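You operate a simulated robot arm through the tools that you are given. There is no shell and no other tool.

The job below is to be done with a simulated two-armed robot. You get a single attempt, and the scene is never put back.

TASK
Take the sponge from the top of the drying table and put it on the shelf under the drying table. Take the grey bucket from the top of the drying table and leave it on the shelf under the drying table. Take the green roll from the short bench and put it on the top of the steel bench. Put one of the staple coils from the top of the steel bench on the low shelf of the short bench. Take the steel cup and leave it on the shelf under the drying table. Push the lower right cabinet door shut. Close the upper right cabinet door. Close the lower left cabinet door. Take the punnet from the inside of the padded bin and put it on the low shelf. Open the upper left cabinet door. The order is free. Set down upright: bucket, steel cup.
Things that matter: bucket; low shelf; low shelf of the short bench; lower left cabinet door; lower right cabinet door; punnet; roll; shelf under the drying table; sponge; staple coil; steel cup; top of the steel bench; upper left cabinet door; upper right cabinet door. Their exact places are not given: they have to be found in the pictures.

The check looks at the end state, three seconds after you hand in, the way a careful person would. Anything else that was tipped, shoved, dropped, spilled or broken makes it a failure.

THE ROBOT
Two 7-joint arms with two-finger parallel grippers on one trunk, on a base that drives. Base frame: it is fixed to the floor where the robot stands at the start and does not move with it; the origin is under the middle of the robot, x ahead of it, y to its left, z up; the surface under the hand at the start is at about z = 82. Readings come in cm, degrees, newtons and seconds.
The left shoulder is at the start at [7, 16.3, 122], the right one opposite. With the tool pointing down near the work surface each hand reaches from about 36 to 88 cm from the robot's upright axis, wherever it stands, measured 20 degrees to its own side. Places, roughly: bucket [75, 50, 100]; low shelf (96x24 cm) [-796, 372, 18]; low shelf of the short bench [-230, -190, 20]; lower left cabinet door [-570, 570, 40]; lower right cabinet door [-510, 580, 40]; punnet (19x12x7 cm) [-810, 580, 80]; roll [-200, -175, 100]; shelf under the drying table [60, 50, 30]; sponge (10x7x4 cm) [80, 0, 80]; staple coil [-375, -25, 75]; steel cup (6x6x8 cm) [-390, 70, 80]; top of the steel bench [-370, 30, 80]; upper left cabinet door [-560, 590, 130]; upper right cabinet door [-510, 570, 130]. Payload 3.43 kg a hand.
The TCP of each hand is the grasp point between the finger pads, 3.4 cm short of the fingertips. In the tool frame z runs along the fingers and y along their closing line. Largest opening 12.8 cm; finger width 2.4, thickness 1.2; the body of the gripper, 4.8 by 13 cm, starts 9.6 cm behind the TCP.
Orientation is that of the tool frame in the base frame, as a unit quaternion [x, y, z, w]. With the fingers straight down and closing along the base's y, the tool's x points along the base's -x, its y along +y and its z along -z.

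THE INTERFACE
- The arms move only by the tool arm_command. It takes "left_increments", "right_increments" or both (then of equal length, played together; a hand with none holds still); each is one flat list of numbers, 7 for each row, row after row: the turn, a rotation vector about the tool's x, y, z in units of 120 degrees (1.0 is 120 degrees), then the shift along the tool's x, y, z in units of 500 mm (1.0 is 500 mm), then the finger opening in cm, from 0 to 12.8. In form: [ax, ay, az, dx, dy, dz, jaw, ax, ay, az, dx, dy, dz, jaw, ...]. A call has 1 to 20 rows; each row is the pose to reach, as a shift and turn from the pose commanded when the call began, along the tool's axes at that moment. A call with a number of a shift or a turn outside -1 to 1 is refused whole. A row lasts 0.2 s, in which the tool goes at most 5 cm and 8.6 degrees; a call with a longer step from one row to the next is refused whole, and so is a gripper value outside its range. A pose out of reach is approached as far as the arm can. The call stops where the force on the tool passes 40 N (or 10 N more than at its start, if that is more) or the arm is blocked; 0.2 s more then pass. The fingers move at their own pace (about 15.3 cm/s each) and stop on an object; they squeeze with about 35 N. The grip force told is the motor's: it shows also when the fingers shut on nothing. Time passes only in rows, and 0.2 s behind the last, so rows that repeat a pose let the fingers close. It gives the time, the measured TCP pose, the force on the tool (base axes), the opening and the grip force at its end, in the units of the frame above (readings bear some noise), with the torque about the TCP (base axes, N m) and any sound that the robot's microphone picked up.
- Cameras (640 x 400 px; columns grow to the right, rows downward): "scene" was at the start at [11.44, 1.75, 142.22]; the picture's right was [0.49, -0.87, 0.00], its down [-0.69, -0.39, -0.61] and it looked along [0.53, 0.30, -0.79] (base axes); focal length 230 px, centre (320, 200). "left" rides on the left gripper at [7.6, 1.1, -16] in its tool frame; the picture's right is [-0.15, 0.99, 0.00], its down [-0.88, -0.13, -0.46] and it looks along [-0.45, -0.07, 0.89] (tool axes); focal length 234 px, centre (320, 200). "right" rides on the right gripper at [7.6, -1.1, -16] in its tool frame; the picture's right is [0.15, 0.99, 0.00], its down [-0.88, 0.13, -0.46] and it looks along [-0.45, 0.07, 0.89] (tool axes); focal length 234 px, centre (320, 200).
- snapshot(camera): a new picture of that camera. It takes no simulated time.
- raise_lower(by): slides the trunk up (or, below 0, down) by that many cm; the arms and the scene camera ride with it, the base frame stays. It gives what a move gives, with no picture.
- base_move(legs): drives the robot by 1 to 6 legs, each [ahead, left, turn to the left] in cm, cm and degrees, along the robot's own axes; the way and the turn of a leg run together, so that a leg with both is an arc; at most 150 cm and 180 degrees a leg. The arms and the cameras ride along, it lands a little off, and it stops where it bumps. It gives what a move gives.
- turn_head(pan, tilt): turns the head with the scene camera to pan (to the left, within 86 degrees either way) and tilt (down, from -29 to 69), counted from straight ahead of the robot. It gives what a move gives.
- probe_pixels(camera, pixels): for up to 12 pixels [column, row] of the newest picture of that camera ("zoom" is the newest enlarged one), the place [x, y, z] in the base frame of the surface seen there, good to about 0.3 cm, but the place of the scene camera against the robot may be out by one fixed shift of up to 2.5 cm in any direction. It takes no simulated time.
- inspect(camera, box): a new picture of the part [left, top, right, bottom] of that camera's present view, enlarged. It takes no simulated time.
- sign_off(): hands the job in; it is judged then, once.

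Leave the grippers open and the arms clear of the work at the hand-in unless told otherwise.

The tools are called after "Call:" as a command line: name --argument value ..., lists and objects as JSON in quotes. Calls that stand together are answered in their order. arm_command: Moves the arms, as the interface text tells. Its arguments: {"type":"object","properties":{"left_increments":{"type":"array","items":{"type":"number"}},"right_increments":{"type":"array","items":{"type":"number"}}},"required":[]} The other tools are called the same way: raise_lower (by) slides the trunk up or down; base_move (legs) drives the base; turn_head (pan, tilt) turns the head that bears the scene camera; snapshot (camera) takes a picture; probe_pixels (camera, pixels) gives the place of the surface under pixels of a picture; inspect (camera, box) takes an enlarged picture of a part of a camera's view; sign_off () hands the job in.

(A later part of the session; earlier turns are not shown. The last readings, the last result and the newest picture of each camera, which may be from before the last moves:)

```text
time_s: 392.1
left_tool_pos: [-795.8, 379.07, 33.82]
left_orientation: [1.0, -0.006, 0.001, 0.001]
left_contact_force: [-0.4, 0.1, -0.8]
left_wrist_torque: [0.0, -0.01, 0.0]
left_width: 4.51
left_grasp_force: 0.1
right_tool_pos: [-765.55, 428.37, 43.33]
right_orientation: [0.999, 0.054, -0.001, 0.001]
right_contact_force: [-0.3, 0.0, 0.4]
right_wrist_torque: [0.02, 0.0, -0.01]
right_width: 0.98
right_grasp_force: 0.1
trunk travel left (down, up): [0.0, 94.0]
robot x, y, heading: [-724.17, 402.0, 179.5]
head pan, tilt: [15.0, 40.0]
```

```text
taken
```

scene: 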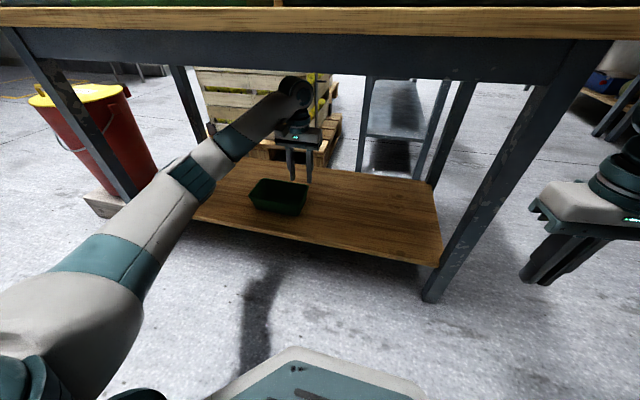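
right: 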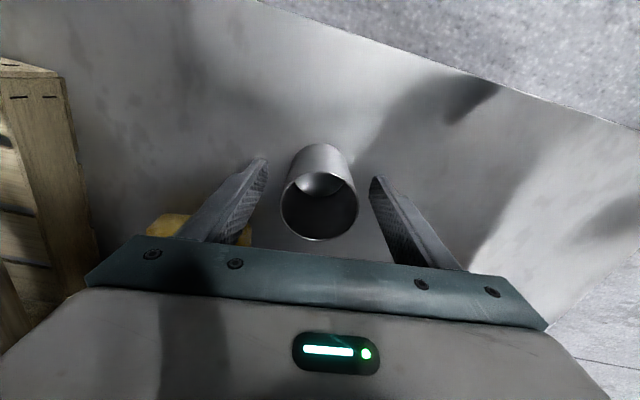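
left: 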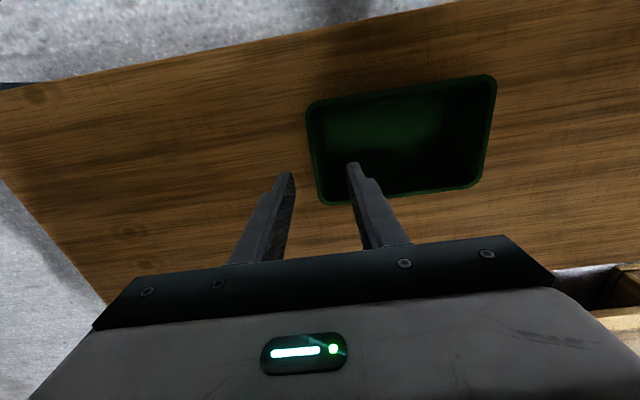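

The punnet rests fully on the shelf. I retract the left hand 28 cm, back off, and raise the trunk.

Call:
arm_command --left_increments '[0, 0, 0, 0.09, 0, 0, 3, 0, 0, 0, 0.18, 0, 0, 2, 0, 0, 0, 0.27, 0, 0, 1, 0, 0, 0, 0.36, 0, 0, 1, 0, 0, 0, 0.45, 0, 0, 1, 0, 0, 0, 0.54, 0, 0, 1]'

Call:
base_move --legs '[[-8, 0, 0]]'

Call:
raise_lower --by 40

Call:
raise_lower --by 30

Call:
base_move --legs '[[0, 0, -89], [0, 10, 0], [115, 0, 0]]'

Call:
turn_head --pan -60 --tilt 20

Call:
snapshot --camera "scene"

```text
time_s: 393.5
left_tool_pos: [-768.71, 378.72, 33.78]
left_orientation: [1.0, -0.007, 0.001, 0.001]
left_contact_force: [-0.2, -0.5, -0.8]
left_wrist_torque: [-0.01, 0.05, -0.02]
left_width: 1.03
left_grasp_force: 0.0
right_tool_pos: [-765.58, 428.21, 43.6]
right_orientation: [0.999, 0.054, -0.001, 0.001]
right_contact_force: [-0.1, -0.5, -0.7]
right_wrist_torque: [0.0, 0.0, -0.01]
right_width: 1.0
right_grasp_force: 0.1
trunk travel left (down, up): [0.0, 94.0]
robot x, y, heading: [-724.4, 401.78, 179.4]
head pan, tilt: [15.0, 40.0]
```

```text
time_s: 394.6
left_tool_pos: [-760.82, 378.57, 33.85]
left_orientation: [1.0, -0.006, 0.001, 0.0]
left_contact_force: [0.4, 0.9, -0.7]
left_wrist_torque: [0.01, -0.01, -0.01]
left_width: 1.02
left_grasp_force: 0.2
right_tool_pos: [-757.59, 428.05, 43.46]
right_orientation: [0.999, 0.055, -0.001, 0.001]
right_contact_force: [-0.3, 0.9, -0.4]
right_wrist_torque: [0.04, -0.01, 0.0]
right_width: 0.98
right_grasp_force: 0.1
trunk travel left (down, up): [0.0, 94.0]
robot x, y, heading: [-716.58, 402.04, 179.1]
head pan, tilt: [15.0, 40.0]
```

```text
time_s: 398.4
left_tool_pos: [-760.82, 378.65, 73.88]
left_orientation: [1.0, -0.006, 0.001, 0.0]
left_contact_force: [-0.6, -0.4, -0.5]
left_wrist_torque: [-0.03, -0.02, -0.04]
left_width: 0.99
left_grasp_force: 0.0
right_tool_pos: [-757.51, 428.14, 83.28]
right_orientation: [0.998, 0.055, -0.001, 0.002]
right_contact_force: [-0.6, -0.2, -0.1]
right_wrist_torque: [0.01, -0.02, 0.0]
right_width: 0.99
right_grasp_force: 0.1
trunk travel left (down, up): [-40.0, 54.0]
robot x, y, heading: [-716.58, 402.09, 179.1]
head pan, tilt: [15.0, 40.0]
```

```text
time_s: 401.4
left_tool_pos: [-760.72, 378.43, 103.88]
left_orientation: [1.0, -0.006, 0.001, 0.0]
left_contact_force: [-0.4, -0.8, -0.2]
left_wrist_torque: [0.0, -0.01, 0.0]
left_width: 1.0
left_grasp_force: 0.0
right_tool_pos: [-757.6, 428.2, 113.42]
right_orientation: [0.999, 0.054, -0.001, 0.002]
right_contact_force: [-0.5, -0.4, 0.6]
right_wrist_torque: [0.04, 0.01, -0.02]
right_width: 0.98
right_grasp_force: 0.0
trunk travel left (down, up): [-70.0, 24.0]
robot x, y, heading: [-716.41, 401.73, 179.5]
head pan, tilt: [15.0, 40.0]
```

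```text
time_s: 411.8
left_tool_pos: [-751.81, 561.55, 103.75]
left_orientation: [0.711, -0.703, 0.001, 0.001]
left_contact_force: [-0.6, -0.3, -0.5]
left_wrist_torque: [0.0, -0.01, 0.02]
left_width: 0.99
left_grasp_force: 0.0
right_tool_pos: [-702.33, 559.71, 113.37]
right_orientation: [0.753, -0.658, -0.001, 0.0]
right_contact_force: [-0.3, 0.4, 0.0]
right_wrist_torque: [-0.03, 0.01, -0.01]
right_width: 0.99
right_grasp_force: 0.0
trunk travel left (down, up): [-70.0, 24.0]
robot x, y, heading: [-727.65, 517.72, 90.7]
head pan, tilt: [15.0, 40.0]
```

```text
time_s: 413.3
left_tool_pos: [-751.85, 561.69, 104.0]
left_orientation: [0.712, -0.703, 0.0, 0.001]
left_contact_force: [-0.6, -0.9, -0.1]
left_wrist_torque: [-0.01, -0.02, -0.01]
left_width: 0.99
left_grasp_force: 0.0
right_tool_pos: [-702.23, 559.76, 113.46]
right_orientation: [0.753, -0.658, -0.002, 0.001]
right_contact_force: [1.0, 1.0, 0.0]
right_wrist_torque: [-0.01, 0.0, 0.0]
right_width: 1.0
right_grasp_force: 0.0
trunk travel left (down, up): [-70.0, 24.0]
robot x, y, heading: [-727.82, 517.8, 90.9]
head pan, tilt: [-60.0, 20.0]
```

```text
taken
```

scene: 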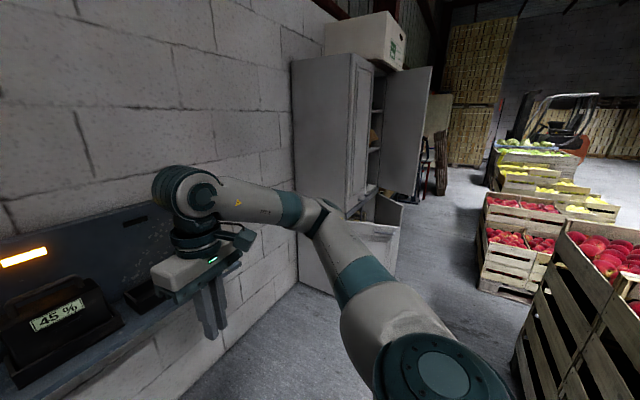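

Now the cabinet. I turn right to face +x and look at it.

Call:
base_move --legs '[[0, 0, -91]]'

Call:
turn_head --pan 10 --tilt 15

Call:
snapshot --camera "scene"

Call:
inspect --camera "scene" --box '[200, 60, 440, 300]'

```text
time_s: 417.6
left_tool_pos: [-682.82, 540.78, 103.81]
left_orientation: [0.01, 1.0, 0.0, 0.0]
left_contact_force: [0.1, -0.8, 0.9]
left_wrist_torque: [0.01, 0.01, 0.01]
left_width: 0.98
left_grasp_force: 0.1
right_tool_pos: [-686.41, 491.27, 113.45]
right_orientation: [-0.051, 0.999, 0.001, 0.001]
right_contact_force: [0.4, -0.7, 0.0]
right_wrist_torque: [-0.03, 0.01, -0.01]
right_width: 1.01
right_grasp_force: 0.0
trunk travel left (down, up): [-70.0, 24.0]
robot x, y, heading: [-727.43, 517.67, -1.4]
head pan, tilt: [-60.0, 20.0]
```

```text
time_s: 419.0
left_tool_pos: [-682.86, 540.76, 103.85]
left_orientation: [0.011, 1.0, 0.0, -0.001]
left_contact_force: [0.1, 0.1, -0.9]
left_wrist_torque: [0.03, 0.03, -0.02]
left_width: 1.0
left_grasp_force: 0.1
right_tool_pos: [-686.43, 491.35, 113.4]
right_orientation: [-0.051, 0.999, 0.0, 0.001]
right_contact_force: [-0.3, -0.4, -0.1]
right_wrist_torque: [0.01, 0.03, 0.0]
right_width: 0.98
right_grasp_force: 0.1
trunk travel left (down, up): [-70.0, 24.0]
robot x, y, heading: [-727.53, 517.96, -0.9]
head pan, tilt: [10.0, 15.0]
```

```text
taken
```

scene: 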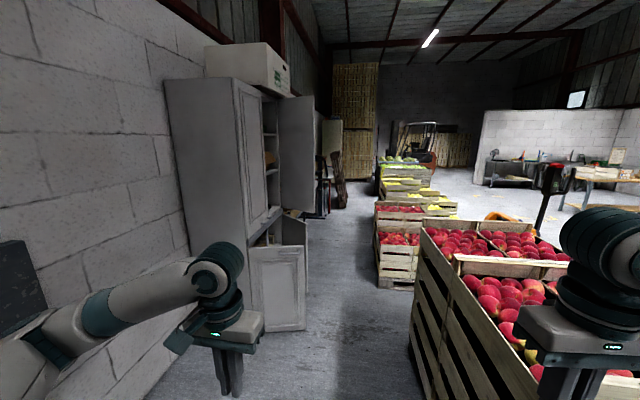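

```text
1.67 times, centred on (320, 180) of scene
```

zoom: 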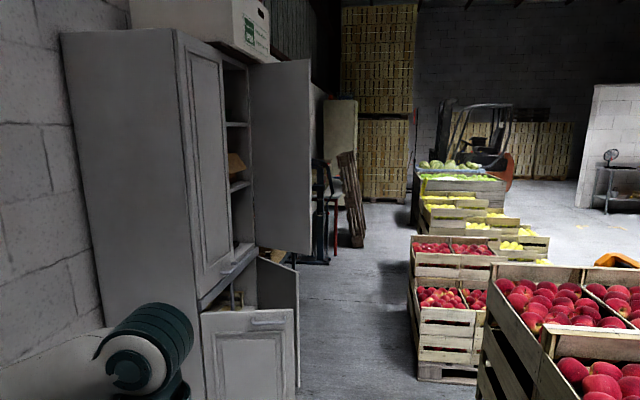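

I probe the cabinet's geometry: front edge of upper left door, lower left door corners, upper right door corners, handles.

Call:
probe_pixels --camera "scene" --pixels '[[233, 90], [262, 95], [240, 215], [266, 205], [252, 255], [303, 250], [302, 325], [285, 250], [283, 100], [310, 100], [311, 205], [303, 225]]'

Call:
inspect --camera "scene" --box '[220, 180, 340, 340]'

```text
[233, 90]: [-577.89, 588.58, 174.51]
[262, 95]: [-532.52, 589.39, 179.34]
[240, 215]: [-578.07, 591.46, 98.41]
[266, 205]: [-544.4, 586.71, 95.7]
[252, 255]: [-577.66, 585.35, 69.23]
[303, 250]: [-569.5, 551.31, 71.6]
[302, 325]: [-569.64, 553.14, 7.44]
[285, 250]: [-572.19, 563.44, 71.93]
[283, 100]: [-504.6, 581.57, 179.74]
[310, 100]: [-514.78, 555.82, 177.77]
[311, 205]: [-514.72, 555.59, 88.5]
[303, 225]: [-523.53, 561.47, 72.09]
```

```text
2.50 times, centred on (280, 260) of scene
```

zoom: 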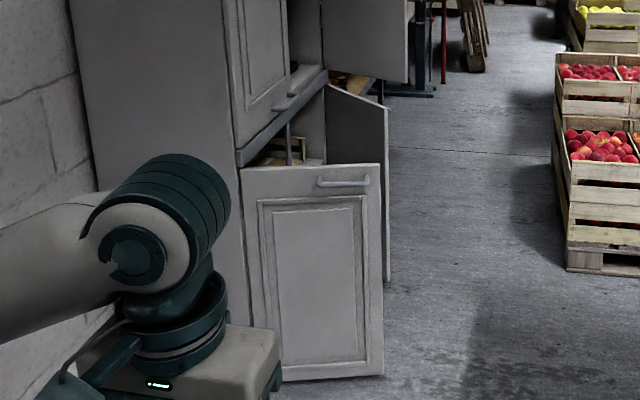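

I probe the y-edges of the red stack (413,330), (420,240) and of the next pallet (378,280) for the room in front of the cabinet.

Call:
probe_pixels --camera "scene" --pixels '[[414, 330], [420, 240], [428, 270], [378, 280], [378, 210], [382, 245], [345, 290], [270, 213], [258, 220], [247, 228]]'

Call:
inspect --camera "scene" --box '[230, 180, 310, 240]'

```text
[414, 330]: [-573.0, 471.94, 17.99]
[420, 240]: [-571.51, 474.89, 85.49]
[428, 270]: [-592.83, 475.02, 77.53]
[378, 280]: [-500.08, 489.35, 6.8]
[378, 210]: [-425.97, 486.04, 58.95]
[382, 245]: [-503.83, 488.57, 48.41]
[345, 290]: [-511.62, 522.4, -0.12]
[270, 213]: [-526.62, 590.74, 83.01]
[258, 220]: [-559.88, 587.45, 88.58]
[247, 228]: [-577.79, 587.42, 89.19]
```

```text
6.67 times, centred on (270, 210) of scene
```

zoom: 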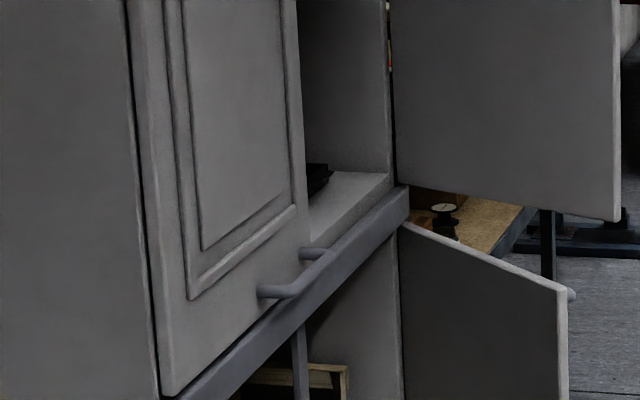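

Front space: red stack y-max ≈475, next pallet ≈489. Upper right door is ~70° open with free edge near (−515, 557); lower right ~54° open; lower left ~77° open with free edge (−570, 553). I tuck the right hand closer first, then turn to face the cabinet.

Call:
arm_command --right_increments '[0, 0, 0, 0.083, -0.02, 0, 0, 0, 0, 0, 0.166, -0.04, 0, 0, 0, 0, 0, 0.249, -0.061, 0, 0]'

Call:
base_move --legs '[[0, 0, 91], [-6, 0, 0]]'

```text
time_s: 419.8
left_tool_pos: [-682.89, 540.8, 103.97]
left_orientation: [0.01, 1.0, 0.0, 0.0]
left_contact_force: [-0.8, 0.2, 0.0]
left_wrist_torque: [0.03, -0.02, -0.03]
left_width: 1.0
left_grasp_force: 0.0
right_tool_pos: [-695.79, 486.14, 115.12]
right_orientation: [-0.051, 0.999, 0.001, 0.0]
right_contact_force: [-0.7, -0.5, 0.3]
right_wrist_torque: [0.01, 0.0, 0.01]
right_width: 0.0
right_grasp_force: 33.3
right hand out of reach, approached as far as the arm can: row 2, 3
trunk travel left (down, up): [-70.0, 24.0]
robot x, y, heading: [-727.59, 517.91, -1.1]
head pan, tilt: [10.0, 15.0]
```

```text
time_s: 424.6
left_tool_pos: [-751.26, 556.14, 103.81]
left_orientation: [-0.705, 0.709, -0.001, -0.001]
left_contact_force: [0.0, -0.5, 0.3]
left_wrist_torque: [0.02, -0.01, -0.01]
left_width: 1.0
left_grasp_force: 0.0
right_tool_pos: [-696.46, 544.34, 115.13]
right_orientation: [0.748, -0.664, -0.001, 0.001]
right_contact_force: [-0.7, 0.4, -0.8]
right_wrist_torque: [0.05, 0.0, 0.02]
right_width: 0.0
right_grasp_force: 33.2
trunk travel left (down, up): [-70.0, 24.0]
robot x, y, heading: [-727.3, 511.88, 89.9]
head pan, tilt: [10.0, 15.0]
```

I slide right 175 cm along the front (in two legs) and look at the doors.

Call:
base_move --legs '[[0, -100, 0], [0, -70, 0]]'

Call:
turn_head --pan -15 --tilt 15

Call:
snapshot --camera "scene"

```text
time_s: 433.2
left_tool_pos: [-582.82, 556.11, 103.88]
left_orientation: [0.71, -0.704, 0.0, 0.001]
left_contact_force: [0.7, -0.3, 0.1]
left_wrist_torque: [0.02, -0.02, -0.01]
left_width: 1.0
left_grasp_force: 0.0
right_tool_pos: [-527.94, 544.69, 115.18]
right_orientation: [0.751, -0.66, -0.001, 0.0]
right_contact_force: [-0.3, -0.2, -0.9]
right_wrist_torque: [-0.02, -0.01, 0.02]
right_width: 0.0
right_grasp_force: 33.0
trunk travel left (down, up): [-70.0, 24.0]
robot x, y, heading: [-558.55, 511.9, 90.5]
head pan, tilt: [10.0, 15.0]
```

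```text
time_s: 434.1
left_tool_pos: [-582.85, 556.02, 103.94]
left_orientation: [0.71, -0.705, 0.001, 0.002]
left_contact_force: [-0.6, 0.2, -0.4]
left_wrist_torque: [0.0, 0.0, -0.01]
left_width: 1.01
left_grasp_force: 0.0
right_tool_pos: [-527.84, 544.63, 115.12]
right_orientation: [0.751, -0.66, 0.0, 0.0]
right_contact_force: [0.1, 0.1, 0.3]
right_wrist_torque: [-0.01, 0.03, -0.04]
right_width: 0.01
right_grasp_force: 32.8
trunk travel left (down, up): [-70.0, 24.0]
robot x, y, heading: [-558.75, 512.11, 90.4]
head pan, tilt: [-15.0, 15.0]
```

```text
taken
```

scene: 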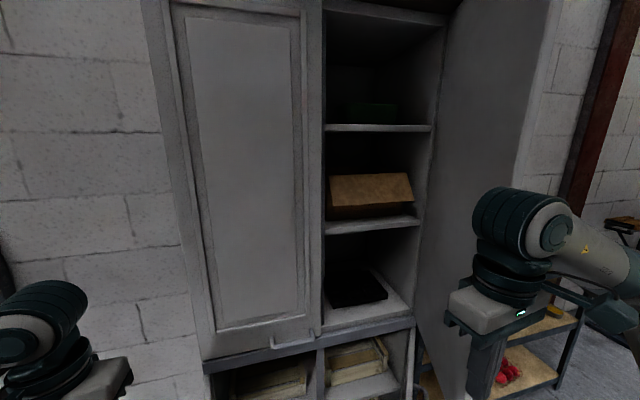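

A good front view: I probe the upper right door's free edge (548,60), (530,180), hinge (440,150), the upper left door edges and its handle (295,340).

Call:
probe_pixels --camera "scene" --pixels '[[545, 60], [525, 170], [447, 150], [427, 220], [500, 120], [468, 360], [295, 342], [278, 345], [312, 334], [314, 200], [185, 200], [320, 345]]'

Call:
inspect --camera "scene" --box '[230, 300, 350, 380]'

```text
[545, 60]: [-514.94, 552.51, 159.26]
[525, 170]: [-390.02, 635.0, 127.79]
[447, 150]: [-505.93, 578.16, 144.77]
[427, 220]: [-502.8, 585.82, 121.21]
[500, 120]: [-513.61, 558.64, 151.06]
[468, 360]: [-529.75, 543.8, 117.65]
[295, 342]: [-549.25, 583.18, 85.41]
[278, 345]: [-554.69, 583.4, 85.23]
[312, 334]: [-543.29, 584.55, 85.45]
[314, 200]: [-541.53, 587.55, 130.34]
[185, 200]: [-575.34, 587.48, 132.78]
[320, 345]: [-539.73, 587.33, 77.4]
```

```text
5.00 times, centred on (290, 340) of scene
```

zoom: 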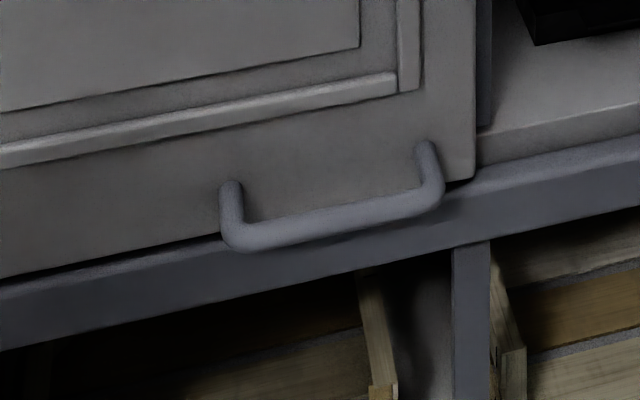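

The upper left handle is a horizontal bar x −556…−543, z≈85.4, standing ~4.5 cm off the door. First the upper right door: I bring the right hand back and to the right, around the door's free edge.

Call:
arm_command --right_increments '[0, 0, 0, 0.05, -0.06, 0, 0, 0, 0, 0, 0.08, -0.14, 0, 0, 0, 0, 0, 0.1, -0.22, 0, 0, 0, 0, 0, 0.1, -0.31, 0, 0, 0, 0, 0, 0.1, -0.4, 0, 0]'

Call:
snapshot --camera "scene"

```text
time_s: 435.3
left_tool_pos: [-582.83, 556.01, 103.92]
left_orientation: [0.71, -0.705, 0.0, 0.001]
left_contact_force: [1.3, 0.4, 0.2]
left_wrist_torque: [-0.01, 0.01, 0.0]
left_width: 0.99
left_grasp_force: 0.0
right_tool_pos: [-507.24, 542.36, 115.07]
right_orientation: [0.751, -0.66, -0.002, 0.0]
right_contact_force: [-0.7, 0.3, 0.2]
right_wrist_torque: [-0.01, 0.0, -0.03]
right_width: 0.01
right_grasp_force: 33.0
right hand out of reach, approached as far as the arm can: row 1
trunk travel left (down, up): [-70.0, 24.0]
robot x, y, heading: [-558.6, 511.95, 90.5]
head pan, tilt: [-15.0, 15.0]
```

```text
taken
```

scene: 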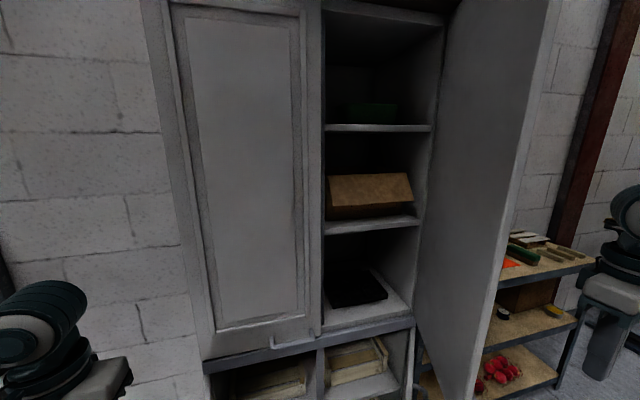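

The hand is right of the door. I shift the base 11 cm right, then bring the hand forward along the door's outer side.

Call:
base_move --legs '[[0, -11, 0]]'

Call:
arm_command --right_increments '[0, 0, 0, -0.09, -0.01, 0, 0, 0, 0, 0, -0.18, -0.02, 0, 0, 0, 0, 0, -0.27, -0.034, 0, 0]'

Call:
turn_head --pan -40 --tilt 20

Call:
snapshot --camera "scene"

```text
time_s: 436.5
left_tool_pos: [-571.86, 556.1, 103.81]
left_orientation: [0.71, -0.704, 0.002, 0.001]
left_contact_force: [0.2, 0.0, 0.4]
left_wrist_torque: [-0.01, -0.01, 0.01]
left_width: 1.0
left_grasp_force: 0.1
right_tool_pos: [-496.3, 542.45, 115.24]
right_orientation: [0.751, -0.66, 0.0, 0.0]
right_contact_force: [0.4, -0.7, -0.3]
right_wrist_torque: [0.01, 0.0, 0.01]
right_width: 0.0
right_grasp_force: 32.8
trunk travel left (down, up): [-70.0, 24.0]
robot x, y, heading: [-547.18, 512.73, 90.4]
head pan, tilt: [-15.0, 15.0]
```

```text
time_s: 437.3
left_tool_pos: [-571.72, 556.22, 103.85]
left_orientation: [0.709, -0.705, 0.001, 0.001]
left_contact_force: [-0.7, 0.4, 0.3]
left_wrist_torque: [-0.01, 0.0, 0.03]
left_width: 0.98
left_grasp_force: 0.1
right_tool_pos: [-496.37, 556.1, 115.18]
right_orientation: [0.751, -0.661, 0.0, 0.001]
right_contact_force: [0.2, 0.3, 1.0]
right_wrist_torque: [0.03, -0.01, 0.02]
right_width: 0.0
right_grasp_force: 33.6
trunk travel left (down, up): [-70.0, 24.0]
robot x, y, heading: [-547.49, 512.22, 90.4]
head pan, tilt: [-15.0, 15.0]
```

```text
time_s: 438.2
left_tool_pos: [-571.73, 556.1, 103.93]
left_orientation: [0.709, -0.705, 0.0, 0.002]
left_contact_force: [-0.5, 1.0, 0.2]
left_wrist_torque: [0.0, -0.01, 0.0]
left_width: 1.02
left_grasp_force: 0.1
right_tool_pos: [-496.31, 555.94, 114.72]
right_orientation: [0.751, -0.66, 0.002, 0.003]
right_contact_force: [0.6, 0.6, -0.2]
right_wrist_torque: [-0.02, 0.01, -0.02]
right_width: 0.01
right_grasp_force: 33.4
trunk travel left (down, up): [-70.0, 24.0]
robot x, y, heading: [-547.44, 512.16, 90.1]
head pan, tilt: [-40.0, 20.0]
```

```text
taken
```

scene: 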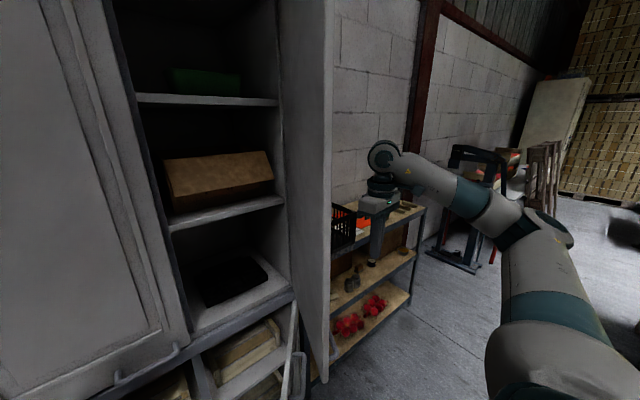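

The hand is beside the door's outer face. I push it leftward along the door's arc.

Call:
arm_command --right_increments '[0, 0, 0, -0.027, 0.055, 0, 0, 0, 0, 0, -0.055, 0.11, 0, 0, 0, 0, 0, -0.082, 0.165, 0, 0, 0, 0, 0, -0.103, 0.2125, 0, 0, 0, 0, 0, -0.1245, 0.26, 0, 0, 0, 0, 0, -0.146, 0.3075, 0, 0, 0, 0, 0, -0.167, 0.355, 0, 0, 0, 0, 0, -0.2075, 0.395, 0, 0, 0, 0, 0, -0.248, 0.4355, 0, 0, 0, 0, 0, -0.2885, 0.476, 0, 0, 0, 0, 0, -0.329, 0.516, 0, 0]'

Call:
snapshot --camera "scene"

```text
time_s: 440.6
left_tool_pos: [-572.03, 556.25, 103.86]
left_orientation: [0.71, -0.704, 0.0, 0.0]
left_contact_force: [0.4, -0.1, -0.4]
left_wrist_torque: [0.0, 0.0, 0.0]
left_width: 1.01
left_grasp_force: 0.0
right_tool_pos: [-524.24, 569.18, 115.11]
right_orientation: [0.751, -0.66, 0.0, 0.001]
right_contact_force: [-0.2, 0.5, 0.7]
right_wrist_torque: [0.0, -0.04, 0.0]
right_width: 0.02
right_grasp_force: 32.9
trunk travel left (down, up): [-70.0, 24.0]
robot x, y, heading: [-547.61, 512.34, 90.6]
head pan, tilt: [-40.0, 20.0]
```

```text
taken
```

scene: 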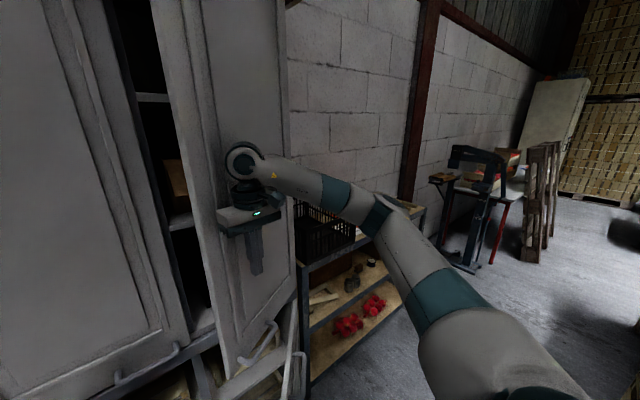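

The door swings closed well. I continue the push until it shuts.

Call:
arm_command --right_increments '[0, 0, 0, -0.053, 0.021, 0, 0, 0, 0, 0, -0.106, 0.042, 0, 0, 0, 0, 0, -0.159, 0.063, 0, 0, 0, 0, 0, -0.212, 0.083, 0, 0, 0, 0, 0, -0.253, 0.085, 0, 0, 0, 0, 0, -0.294, 0.087, 0, 0, 0, 0, 0, -0.334, 0.088, 0, 0]'

Call:
snapshot --camera "scene"

```text
time_s: 442.2
left_tool_pos: [-571.74, 555.76, 104.1]
left_orientation: [0.71, -0.704, -0.002, 0.0]
left_contact_force: [-0.3, 0.3, -0.1]
left_wrist_torque: [0.03, -0.04, -0.01]
left_width: 0.99
left_grasp_force: 0.2
right_tool_pos: [-530.43, 584.76, 115.47]
right_orientation: [0.751, -0.66, -0.003, -0.001]
right_contact_force: [2.4, -11.9, 2.6]
right_wrist_torque: [1.37, 0.29, -0.24]
right_width: 0.02
right_grasp_force: 32.8
trunk travel left (down, up): [-70.0, 24.0]
robot x, y, heading: [-547.76, 511.84, 90.6]
head pan, tilt: [-40.0, 20.0]
```

```text
taken
```

scene: 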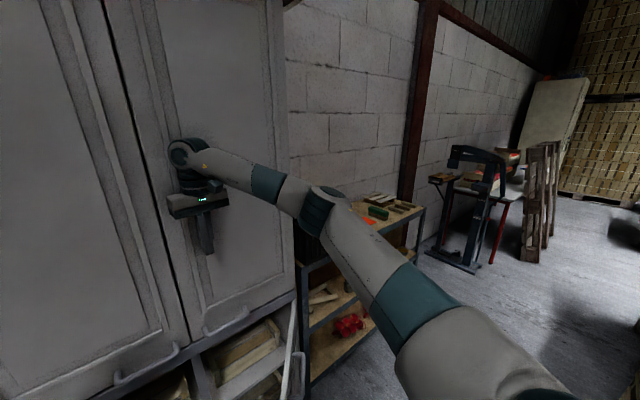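

It is pressed flush (12 N). I press 0.8 cm more for certainty, then retreat 25 cm.

Call:
arm_command --right_increments '[0, 0, 0, -0.008, 0, 0, 0, 0, 0, 0, -0.016, 0, 0, 0, 0, 0, 0, -0.016, 0, 0, 0]'

Call:
arm_command --right_increments '[0, 0, 0, 0.08, 0, 0, 0, 0, 0, 0, 0.17, 0, 0, 0, 0, 0, 0, 0.26, 0, 0, 0, 0, 0, 0, 0.35, 0, 0, 0, 0, 0, 0, 0.44, 0, 0, 0, 0, 0, 0, 0.53, 0, 0, 0, 0, 0, 0, 0.6, 0, 0, 0]'

Call:
snapshot --camera "scene"

Call:
probe_pixels --camera "scene" --pixels '[[180, 200], [270, 200], [100, 150], [280, 280], [140, 150], [295, 340], [300, 380], [225, 320]]'

```text
time_s: 442.7
left_tool_pos: [-571.59, 555.63, 104.08]
left_orientation: [0.708, -0.706, -0.002, 0.0]
left_contact_force: [0.0, 0.4, -0.2]
left_wrist_torque: [-0.03, 0.0, 0.0]
left_width: 1.01
left_grasp_force: 0.1
right_tool_pos: [-530.44, 584.6, 115.51]
right_orientation: [0.752, -0.659, 0.001, 0.001]
right_contact_force: [1.5, -25.7, 1.0]
right_wrist_torque: [3.29, 0.28, -0.37]
right_width: 0.01
right_grasp_force: 32.5
trunk travel left (down, up): [-70.0, 24.0]
robot x, y, heading: [-547.44, 512.29, 90.4]
head pan, tilt: [-40.0, 20.0]
stopped in row 2 (right hand): the force on the tool passed its limit at 44 N (the readings are from after the stop); the commanded pose is now the measured one
```

```text
time_s: 444.3
left_tool_pos: [-571.81, 556.01, 103.93]
left_orientation: [0.71, -0.705, -0.001, 0.001]
left_contact_force: [0.7, 0.2, 1.1]
left_wrist_torque: [0.02, 0.01, 0.02]
left_width: 0.98
left_grasp_force: 0.1
right_tool_pos: [-526.5, 555.36, 115.33]
right_orientation: [0.752, -0.659, 0.001, 0.002]
right_contact_force: [0.8, -0.2, 1.0]
right_wrist_torque: [0.03, -0.01, 0.0]
right_width: 0.0
right_grasp_force: 33.3
trunk travel left (down, up): [-70.0, 24.0]
robot x, y, heading: [-547.48, 512.18, 90.5]
head pan, tilt: [-40.0, 20.0]
```

```text
taken
```

scene: 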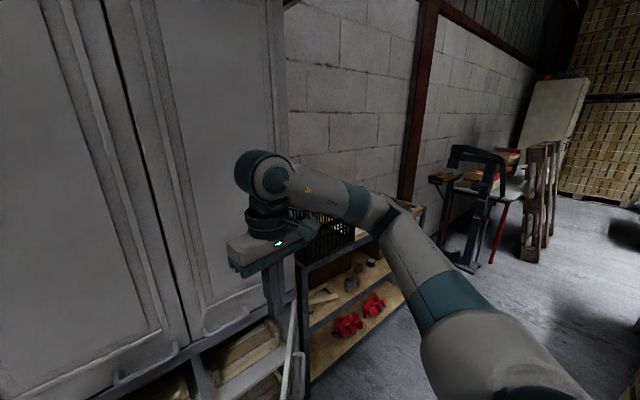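

```text
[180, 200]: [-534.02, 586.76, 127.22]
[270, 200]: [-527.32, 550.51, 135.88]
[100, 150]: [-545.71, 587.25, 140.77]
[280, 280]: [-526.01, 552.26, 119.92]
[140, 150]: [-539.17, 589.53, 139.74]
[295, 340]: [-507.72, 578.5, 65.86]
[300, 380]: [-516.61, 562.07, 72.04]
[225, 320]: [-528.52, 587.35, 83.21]
```

The upper right door is flush (y≈587). For the lower doors I first place the hands outside both lower doors at height: right hand to about (−494, 543), left hand to about (−590, 543).

Call:
arm_command --right_increments '[0, 0, 0, 0.086, 0.011, 0, 0, 0, 0, 0, 0.172, 0.022, 0, 0, 0, 0, 0, 0.258, 0.033, 0, 0, 0, 0, 0, 0.27, -0.06, 0, 0, 0, 0, 0, 0.282, -0.15, 0, 0, 0, 0, 0, 0.294, -0.24, 0, 0, 0, 0, 0, 0.306, -0.33, 0, 0, 0, 0, 0, 0.318, -0.42, 0, 0, 0, 0, 0, 0.33, -0.51, 0, 0, 0, 0, 0, 0.342, -0.6, 0, 0]' --left_increments '[0, 0, 0, 0.087, 0, 0, 0, 0, 0, 0, 0.173, 0, 0, 0, 0, 0, 0, 0.26, 0, 0, 0, 0, 0, 0, 0.26, 0.06, 0, 0, 0, 0, 0, 0.26, 0.12, 0, 0, 0, 0, 0, 0.26, 0.18, 0, 0, 0, 0, 0, 0.26, 0.24, 0, 0, 0, 0, 0, 0.26, 0.3, 0, 0, 0, 0, 0, 0.26, 0.36, 0, 0, 0, 0, 0, 0.26, 0.38, 0, 0]'

Call:
turn_head --pan 0 --tilt 45

Call:
snapshot --camera "scene"

```text
time_s: 446.5
left_tool_pos: [-590.72, 542.8, 103.89]
left_orientation: [0.709, -0.705, 0.0, 0.0]
left_contact_force: [-0.5, 0.2, 0.2]
left_wrist_torque: [0.02, 0.02, -0.01]
left_width: 0.02
left_grasp_force: 33.5
left hand out of reach, approached as far as the arm can: row 2, 3, 4, 5, 6, 7, 8, 9
right_tool_pos: [-494.61, 542.45, 115.27]
right_orientation: [0.752, -0.66, 0.001, 0.001]
right_contact_force: [0.0, 0.3, 0.1]
right_wrist_torque: [-0.03, 0.04, -0.03]
right_width: 0.01
right_grasp_force: 33.3
right hand out of reach, approached as far as the arm can: row 3, 4, 5, 6
trunk travel left (down, up): [-70.0, 24.0]
robot x, y, heading: [-547.49, 511.99, 90.4]
head pan, tilt: [-40.0, 20.0]
```

```text
time_s: 447.6
left_tool_pos: [-590.68, 542.87, 103.98]
left_orientation: [0.71, -0.705, 0.001, 0.001]
left_contact_force: [-0.4, -0.6, -0.1]
left_wrist_torque: [-0.01, 0.03, 0.01]
left_width: 0.0
left_grasp_force: 33.3
right_tool_pos: [-494.72, 542.44, 115.35]
right_orientation: [0.751, -0.66, 0.001, 0.002]
right_contact_force: [-0.4, -0.8, -1.3]
right_wrist_torque: [0.01, 0.03, -0.02]
right_width: 0.02
right_grasp_force: 33.1
trunk travel left (down, up): [-70.0, 24.0]
robot x, y, heading: [-547.42, 512.08, 90.3]
head pan, tilt: [0.0, 45.0]
```

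```text
taken
```

scene: 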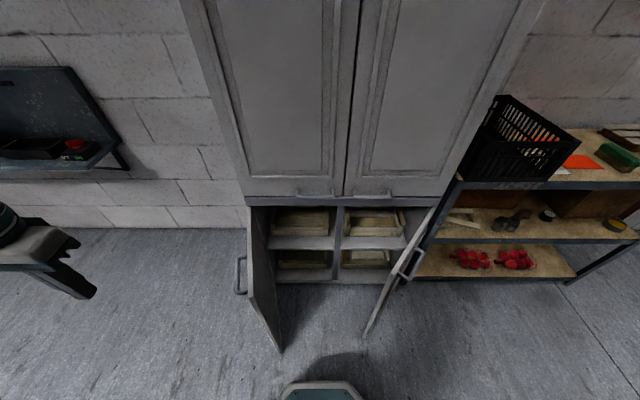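

Clear view of both lower doors. I zoom and probe their top edges.

Call:
inspect --camera "scene" --box '[220, 180, 460, 360]'

Call:
probe_pixels --camera "zoom" --pixels '[[40, 190], [85, 70], [160, 430], [60, 240], [575, 90], [480, 260], [500, 210], [530, 190], [400, 370], [450, 230]]'

```text
2.22 times, centred on (340, 270) of scene
```

zoom: 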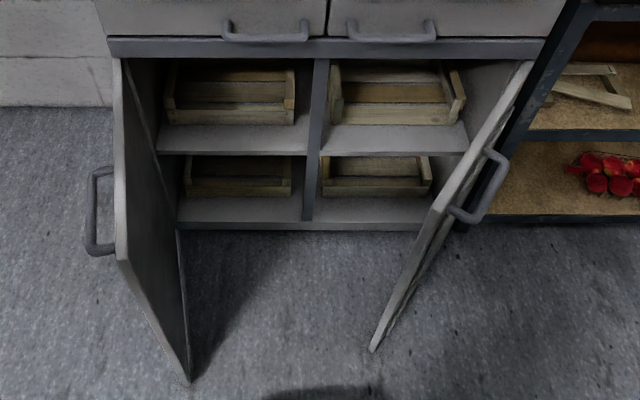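

```text
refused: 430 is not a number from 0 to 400
```

Call:
probe_pixels --camera "zoom" --pixels '[[119, 70], [123, 250], [98, 250], [95, 175], [108, 172], [526, 72], [437, 215], [465, 215], [500, 155], [460, 180]]'

```text
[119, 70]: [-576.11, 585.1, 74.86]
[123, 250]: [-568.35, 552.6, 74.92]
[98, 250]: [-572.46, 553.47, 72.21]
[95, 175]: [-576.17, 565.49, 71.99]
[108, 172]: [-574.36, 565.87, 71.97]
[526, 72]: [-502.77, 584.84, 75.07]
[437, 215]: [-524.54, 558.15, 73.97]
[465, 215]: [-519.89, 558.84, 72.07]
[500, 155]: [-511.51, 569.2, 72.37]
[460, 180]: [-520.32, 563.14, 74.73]
```

Before lowering I check both elbows with the head panned.

Call:
turn_head --pan -80 --tilt 35

Call:
snapshot --camera "scene"

Call:
turn_head --pan 80 --tilt 35

Call:
snapshot --camera "scene"

```text
time_s: 449.1
left_tool_pos: [-590.67, 542.9, 103.84]
left_orientation: [0.71, -0.704, 0.0, 0.002]
left_contact_force: [0.5, 0.2, 1.1]
left_wrist_torque: [-0.01, 0.0, -0.01]
left_width: 0.02
left_grasp_force: 32.8
right_tool_pos: [-494.65, 542.49, 115.29]
right_orientation: [0.751, -0.66, 0.002, 0.002]
right_contact_force: [0.1, -0.2, 0.1]
right_wrist_torque: [0.03, -0.01, -0.01]
right_width: 0.0
right_grasp_force: 32.5
trunk travel left (down, up): [-70.0, 24.0]
robot x, y, heading: [-547.56, 512.02, 90.1]
head pan, tilt: [-80.0, 35.0]
```

```text
taken
```

scene: 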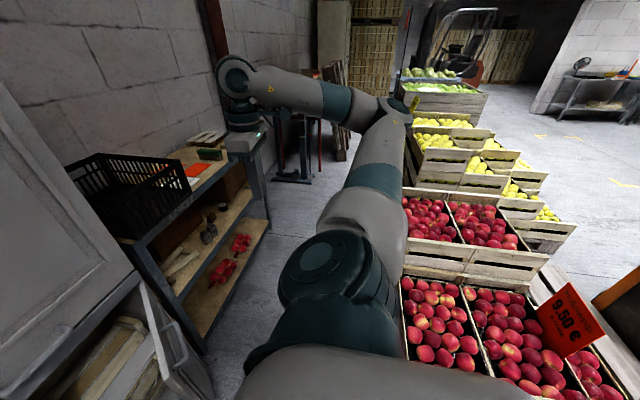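

```text
time_s: 451.6
left_tool_pos: [-590.66, 542.98, 104.01]
left_orientation: [0.71, -0.705, 0.001, 0.002]
left_contact_force: [0.3, 0.8, -0.2]
left_wrist_torque: [0.0, -0.02, 0.0]
left_width: 0.0
left_grasp_force: 32.5
right_tool_pos: [-494.78, 542.45, 115.18]
right_orientation: [0.752, -0.659, 0.001, 0.003]
right_contact_force: [0.0, -0.1, -0.3]
right_wrist_torque: [-0.01, -0.01, -0.01]
right_width: 0.0
right_grasp_force: 32.9
trunk travel left (down, up): [-70.0, 24.0]
robot x, y, heading: [-547.55, 512.11, 90.2]
head pan, tilt: [80.0, 35.0]
```

```text
taken
```

scene: 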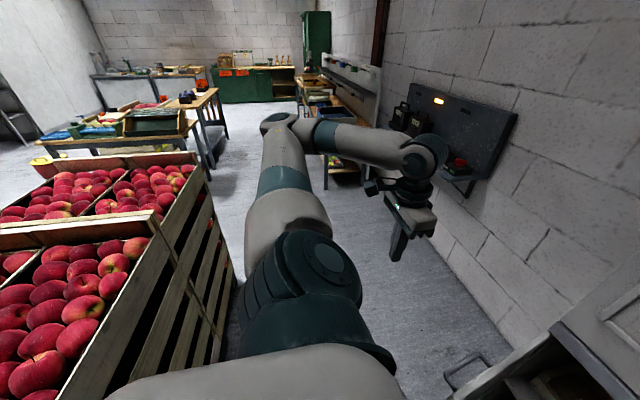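

I probe left elbow versus the red stack here, and then the right side again.

Call:
probe_pixels --camera "scene" --pixels '[[275, 122], [285, 150], [300, 120], [190, 170], [170, 210], [220, 290], [280, 200]]'

Call:
turn_head --pan -80 --tilt 35

Call:
snapshot --camera "scene"

Call:
probe_pixels --camera "scene" --pixels '[[398, 103], [385, 130], [370, 170], [405, 200], [408, 245], [405, 275], [400, 350], [360, 210], [390, 150]]'

```text
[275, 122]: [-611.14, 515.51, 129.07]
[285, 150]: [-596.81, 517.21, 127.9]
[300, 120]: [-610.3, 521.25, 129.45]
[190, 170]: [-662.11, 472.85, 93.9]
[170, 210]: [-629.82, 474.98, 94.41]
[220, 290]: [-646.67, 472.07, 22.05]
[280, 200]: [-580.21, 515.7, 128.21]
```

```text
time_s: 454.0
left_tool_pos: [-590.59, 542.93, 103.91]
left_orientation: [0.709, -0.705, 0.001, 0.001]
left_contact_force: [-0.2, 1.0, -0.4]
left_wrist_torque: [0.03, 0.01, -0.01]
left_width: 0.0
left_grasp_force: 32.8
right_tool_pos: [-494.61, 542.48, 115.17]
right_orientation: [0.752, -0.66, 0.001, 0.003]
right_contact_force: [0.5, -0.1, -0.2]
right_wrist_torque: [-0.02, -0.01, 0.0]
right_width: 0.0
right_grasp_force: 32.8
trunk travel left (down, up): [-70.0, 24.0]
robot x, y, heading: [-547.87, 512.05, 90.3]
head pan, tilt: [-80.0, 35.0]
```

```text
taken
```

scene: 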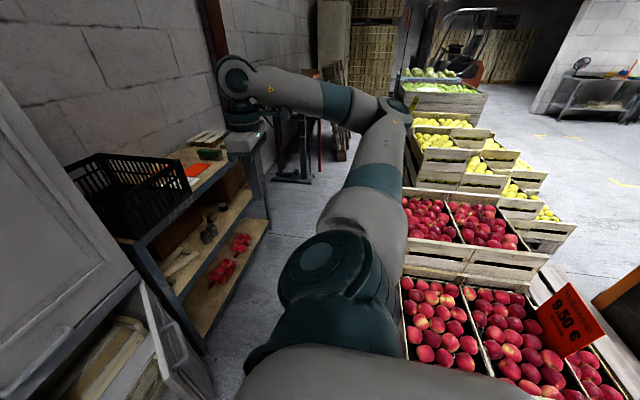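

```text
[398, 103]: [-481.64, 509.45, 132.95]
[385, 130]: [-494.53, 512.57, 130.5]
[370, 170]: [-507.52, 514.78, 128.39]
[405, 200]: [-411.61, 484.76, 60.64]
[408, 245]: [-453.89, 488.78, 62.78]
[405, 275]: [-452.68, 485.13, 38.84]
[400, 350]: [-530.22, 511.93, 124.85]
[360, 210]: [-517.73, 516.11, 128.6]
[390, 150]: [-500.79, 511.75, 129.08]
```

Elbows are clear of the crates. I lower the trunk by 50 cm.

Call:
raise_lower --by -40

Call:
raise_lower --by -10

Call:
turn_head --pan 0 --tilt 30

Call:
snapshot --camera "scene"

```text
time_s: 457.8
left_tool_pos: [-590.58, 542.92, 63.87]
left_orientation: [0.71, -0.704, 0.001, 0.001]
left_contact_force: [0.2, -0.3, 0.4]
left_wrist_torque: [-0.02, -0.02, 0.01]
left_width: 0.0
left_grasp_force: 32.8
right_tool_pos: [-494.68, 542.53, 75.2]
right_orientation: [0.752, -0.659, 0.002, 0.002]
right_contact_force: [0.2, -0.1, -0.1]
right_wrist_torque: [-0.01, -0.01, -0.02]
right_width: 0.0
right_grasp_force: 33.2
trunk travel left (down, up): [-30.0, 64.0]
robot x, y, heading: [-547.72, 512.42, 90.2]
head pan, tilt: [-80.0, 35.0]
```

```text
time_s: 459.2
left_tool_pos: [-590.64, 542.94, 54.03]
left_orientation: [0.71, -0.704, 0.002, 0.001]
left_contact_force: [-0.7, -0.3, 0.2]
left_wrist_torque: [0.02, 0.01, -0.01]
left_width: 0.0
left_grasp_force: 33.1
right_tool_pos: [-494.73, 542.45, 65.36]
right_orientation: [0.752, -0.659, 0.002, 0.002]
right_contact_force: [0.0, -1.2, 0.3]
right_wrist_torque: [-0.02, -0.02, -0.03]
right_width: 0.0
right_grasp_force: 32.8
trunk travel left (down, up): [-20.0, 74.0]
robot x, y, heading: [-547.43, 512.19, 90.4]
head pan, tilt: [-80.0, 35.0]
```

```text
time_s: 460.7
left_tool_pos: [-590.59, 543.03, 53.88]
left_orientation: [0.709, -0.705, 0.002, 0.001]
left_contact_force: [0.1, 0.8, -0.3]
left_wrist_torque: [-0.01, -0.02, 0.01]
left_width: 0.0
left_grasp_force: 33.1
right_tool_pos: [-494.69, 542.46, 65.22]
right_orientation: [0.752, -0.659, 0.002, 0.002]
right_contact_force: [-0.1, 0.5, 0.2]
right_wrist_torque: [-0.03, -0.01, 0.02]
right_width: 0.0
right_grasp_force: 33.3
trunk travel left (down, up): [-20.0, 74.0]
robot x, y, heading: [-547.89, 511.9, 90.0]
head pan, tilt: [0.0, 30.0]
```

```text
taken
```

scene: 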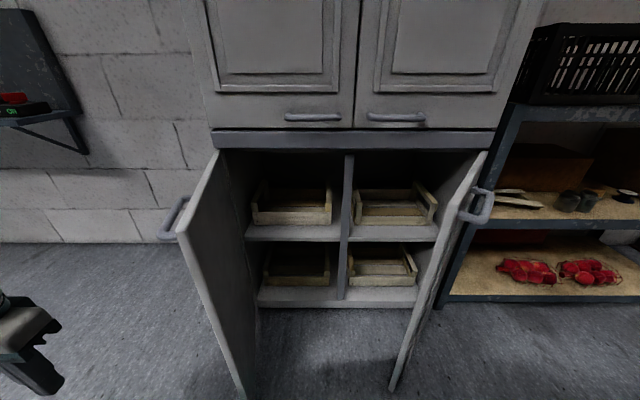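

I push the lower right door with the right fingers (z≈62–72) from its outer side along its arc.

Call:
arm_command --right_increments '[0, 0, 0, -0.077, 0.046, 0, 0, 0, 0, 0, -0.153, 0.091, 0, 0, 0, 0, 0, -0.23, 0.137, 0, 0, 0, 0, 0, -0.276, 0.189, 0, 0, 0, 0, 0, -0.322, 0.241, 0, 0, 0, 0, 0, -0.367, 0.293, 0, 0, 0, 0, 0, -0.413, 0.345, 0, 0, 0, 0, 0, -0.443, 0.383, 0, 0, 0, 0, 0, -0.472, 0.422, 0, 0, 0, 0, 0, -0.502, 0.46, 0, 0]'

Call:
snapshot --camera "scene"

```text
time_s: 462.9
left_tool_pos: [-590.69, 542.97, 53.85]
left_orientation: [0.709, -0.705, 0.002, 0.001]
left_contact_force: [0.3, -0.2, -0.2]
left_wrist_torque: [0.01, 0.0, 0.02]
left_width: 0.01
left_grasp_force: 33.0
right_tool_pos: [-520.7, 564.26, 65.12]
right_orientation: [0.752, -0.659, 0.002, 0.003]
right_contact_force: [0.5, 0.7, 1.3]
right_wrist_torque: [0.03, 0.04, 0.01]
right_width: 0.01
right_grasp_force: 33.0
trunk travel left (down, up): [-20.0, 74.0]
robot x, y, heading: [-547.19, 512.32, 90.1]
head pan, tilt: [0.0, 30.0]
```

```text
taken
```

scene: 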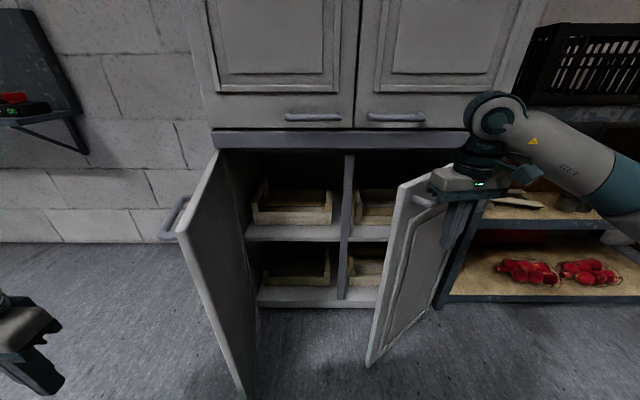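

The door follows. To keep the gripper body away from the upper door's handle at z 85, I back off slightly, lower the hand 25 cm, and push on with the body against the panel.

Call:
arm_command --right_increments '[0, 0, 0, 0.07, -0.047, 0, 0, 0, 0, 0, 0.135, -0.091, 0, 0, 0, 0, 0, 0.199, -0.135, 0, 0, 0, 0, 0, 0.199, -0.135, 0.1, 0, 0, 0, 0, 0.199, -0.135, 0.2, 0, 0, 0, 0, 0.199, -0.135, 0.3, 0, 0, 0, 0, 0.199, -0.135, 0.4, 0, 0, 0, 0, 0.199, -0.135, 0.5, 0, 0, 0, 0, 0.135, -0.091, 0.5, 0, 0, 0, 0, 0.07, -0.047, 0.5, 0, 0, 0, 0, 0, 0, 0.5, 0, 0, 0, 0, -0.042, 0.03, 0.5, 0, 0, 0, 0, -0.085, 0.06, 0.5, 0, 0, 0, 0, -0.127, 0.09, 0.5, 0, 0, 0, 0, -0.169, 0.121, 0.5, 0]'

Call:
snapshot --camera "scene"

```text
time_s: 466.1
left_tool_pos: [-590.56, 542.92, 53.95]
left_orientation: [0.709, -0.705, 0.001, 0.002]
left_contact_force: [-0.5, -0.8, -0.7]
left_wrist_torque: [0.01, 0.03, -0.01]
left_width: 0.0
left_grasp_force: 33.1
right_tool_pos: [-528.04, 571.88, 40.04]
right_orientation: [0.752, -0.659, 0.002, 0.002]
right_contact_force: [0.5, -0.3, 0.7]
right_wrist_torque: [-0.01, 0.0, 0.01]
right_width: 0.01
right_grasp_force: 33.0
trunk travel left (down, up): [-20.0, 74.0]
robot x, y, heading: [-547.4, 511.88, 90.5]
head pan, tilt: [0.0, 30.0]
```

```text
taken
```

scene: 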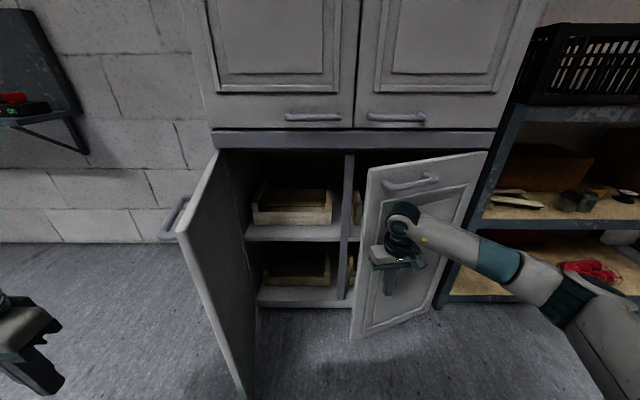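

Nearly closed. I push the rest of the way.

Call:
arm_command --right_increments '[0, 0, 0, -0.04, 0.012, 0, 0, 0, 0, 0, -0.08, 0.024, 0, 0, 0, 0, 0, -0.12, 0.036, 0, 0, 0, 0, 0, -0.16, 0.046, 0, 0, 0, 0, 0, -0.198, 0.052, 0, 0, 0, 0, 0, -0.225, 0.052, 0, 0, 0, 0, 0, -0.25, 0.052, 0, 0]'

Call:
snapshot --camera "scene"

```text
time_s: 467.7
left_tool_pos: [-590.67, 542.88, 53.91]
left_orientation: [0.71, -0.705, 0.002, 0.001]
left_contact_force: [0.2, -0.2, 0.8]
left_wrist_torque: [0.01, 0.0, 0.03]
left_width: 0.01
left_grasp_force: 33.3
right_tool_pos: [-532.09, 583.87, 40.13]
right_orientation: [0.752, -0.66, 0.002, 0.002]
right_contact_force: [0.3, -0.2, 0.4]
right_wrist_torque: [-0.01, -0.02, 0.0]
right_width: 0.01
right_grasp_force: 32.9
trunk travel left (down, up): [-20.0, 74.0]
robot x, y, heading: [-547.71, 511.89, 90.2]
head pan, tilt: [0.0, 30.0]
```

```text
taken
```

scene: 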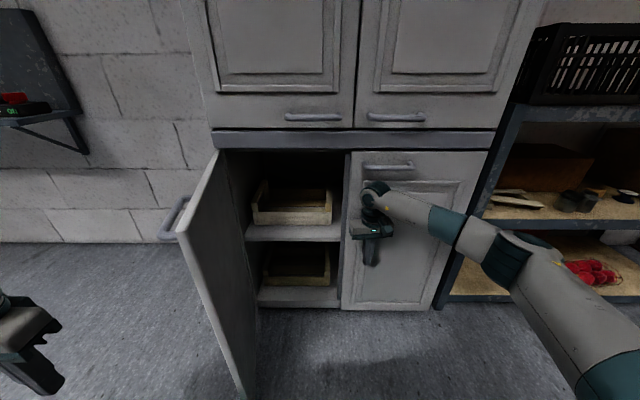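

Almost flush; no resisting force yet. I press a further 3 cm in small steps until resistance.

Call:
arm_command --right_increments '[0, 0, 0, -0.012, 0, 0, 0, 0, 0, 0, -0.024, 0, 0, 0, 0, 0, 0, -0.036, 0, 0, 0, 0, 0, 0, -0.048, 0, 0, 0, 0, 0, 0, -0.06, 0, 0, 0]'

Call:
snapshot --camera "scene"

```text
time_s: 468.3
left_tool_pos: [-590.59, 542.88, 53.9]
left_orientation: [0.708, -0.706, 0.001, 0.001]
left_contact_force: [0.0, 0.2, -0.8]
left_wrist_torque: [-0.01, -0.02, 0.0]
left_width: 0.0
left_grasp_force: 33.0
right_tool_pos: [-532.09, 584.48, 39.97]
right_orientation: [0.752, -0.66, 0.005, 0.004]
right_contact_force: [0.9, -16.3, 8.0]
right_wrist_torque: [2.56, 0.2, -0.23]
right_width: 0.0
right_grasp_force: 32.8
trunk travel left (down, up): [-20.0, 74.0]
robot x, y, heading: [-547.24, 511.97, 90.2]
head pan, tilt: [0.0, 30.0]
stopped in row 3 (right hand): the force on the tool passed its limit at 51 N (the readings are from after the stop); the commanded pose is now the measured one
```

```text
taken
```

scene: 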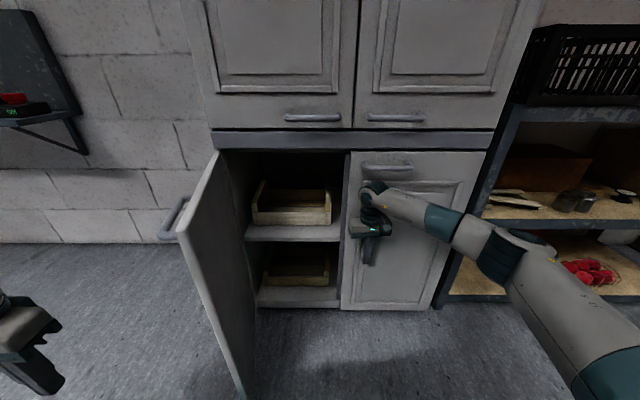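

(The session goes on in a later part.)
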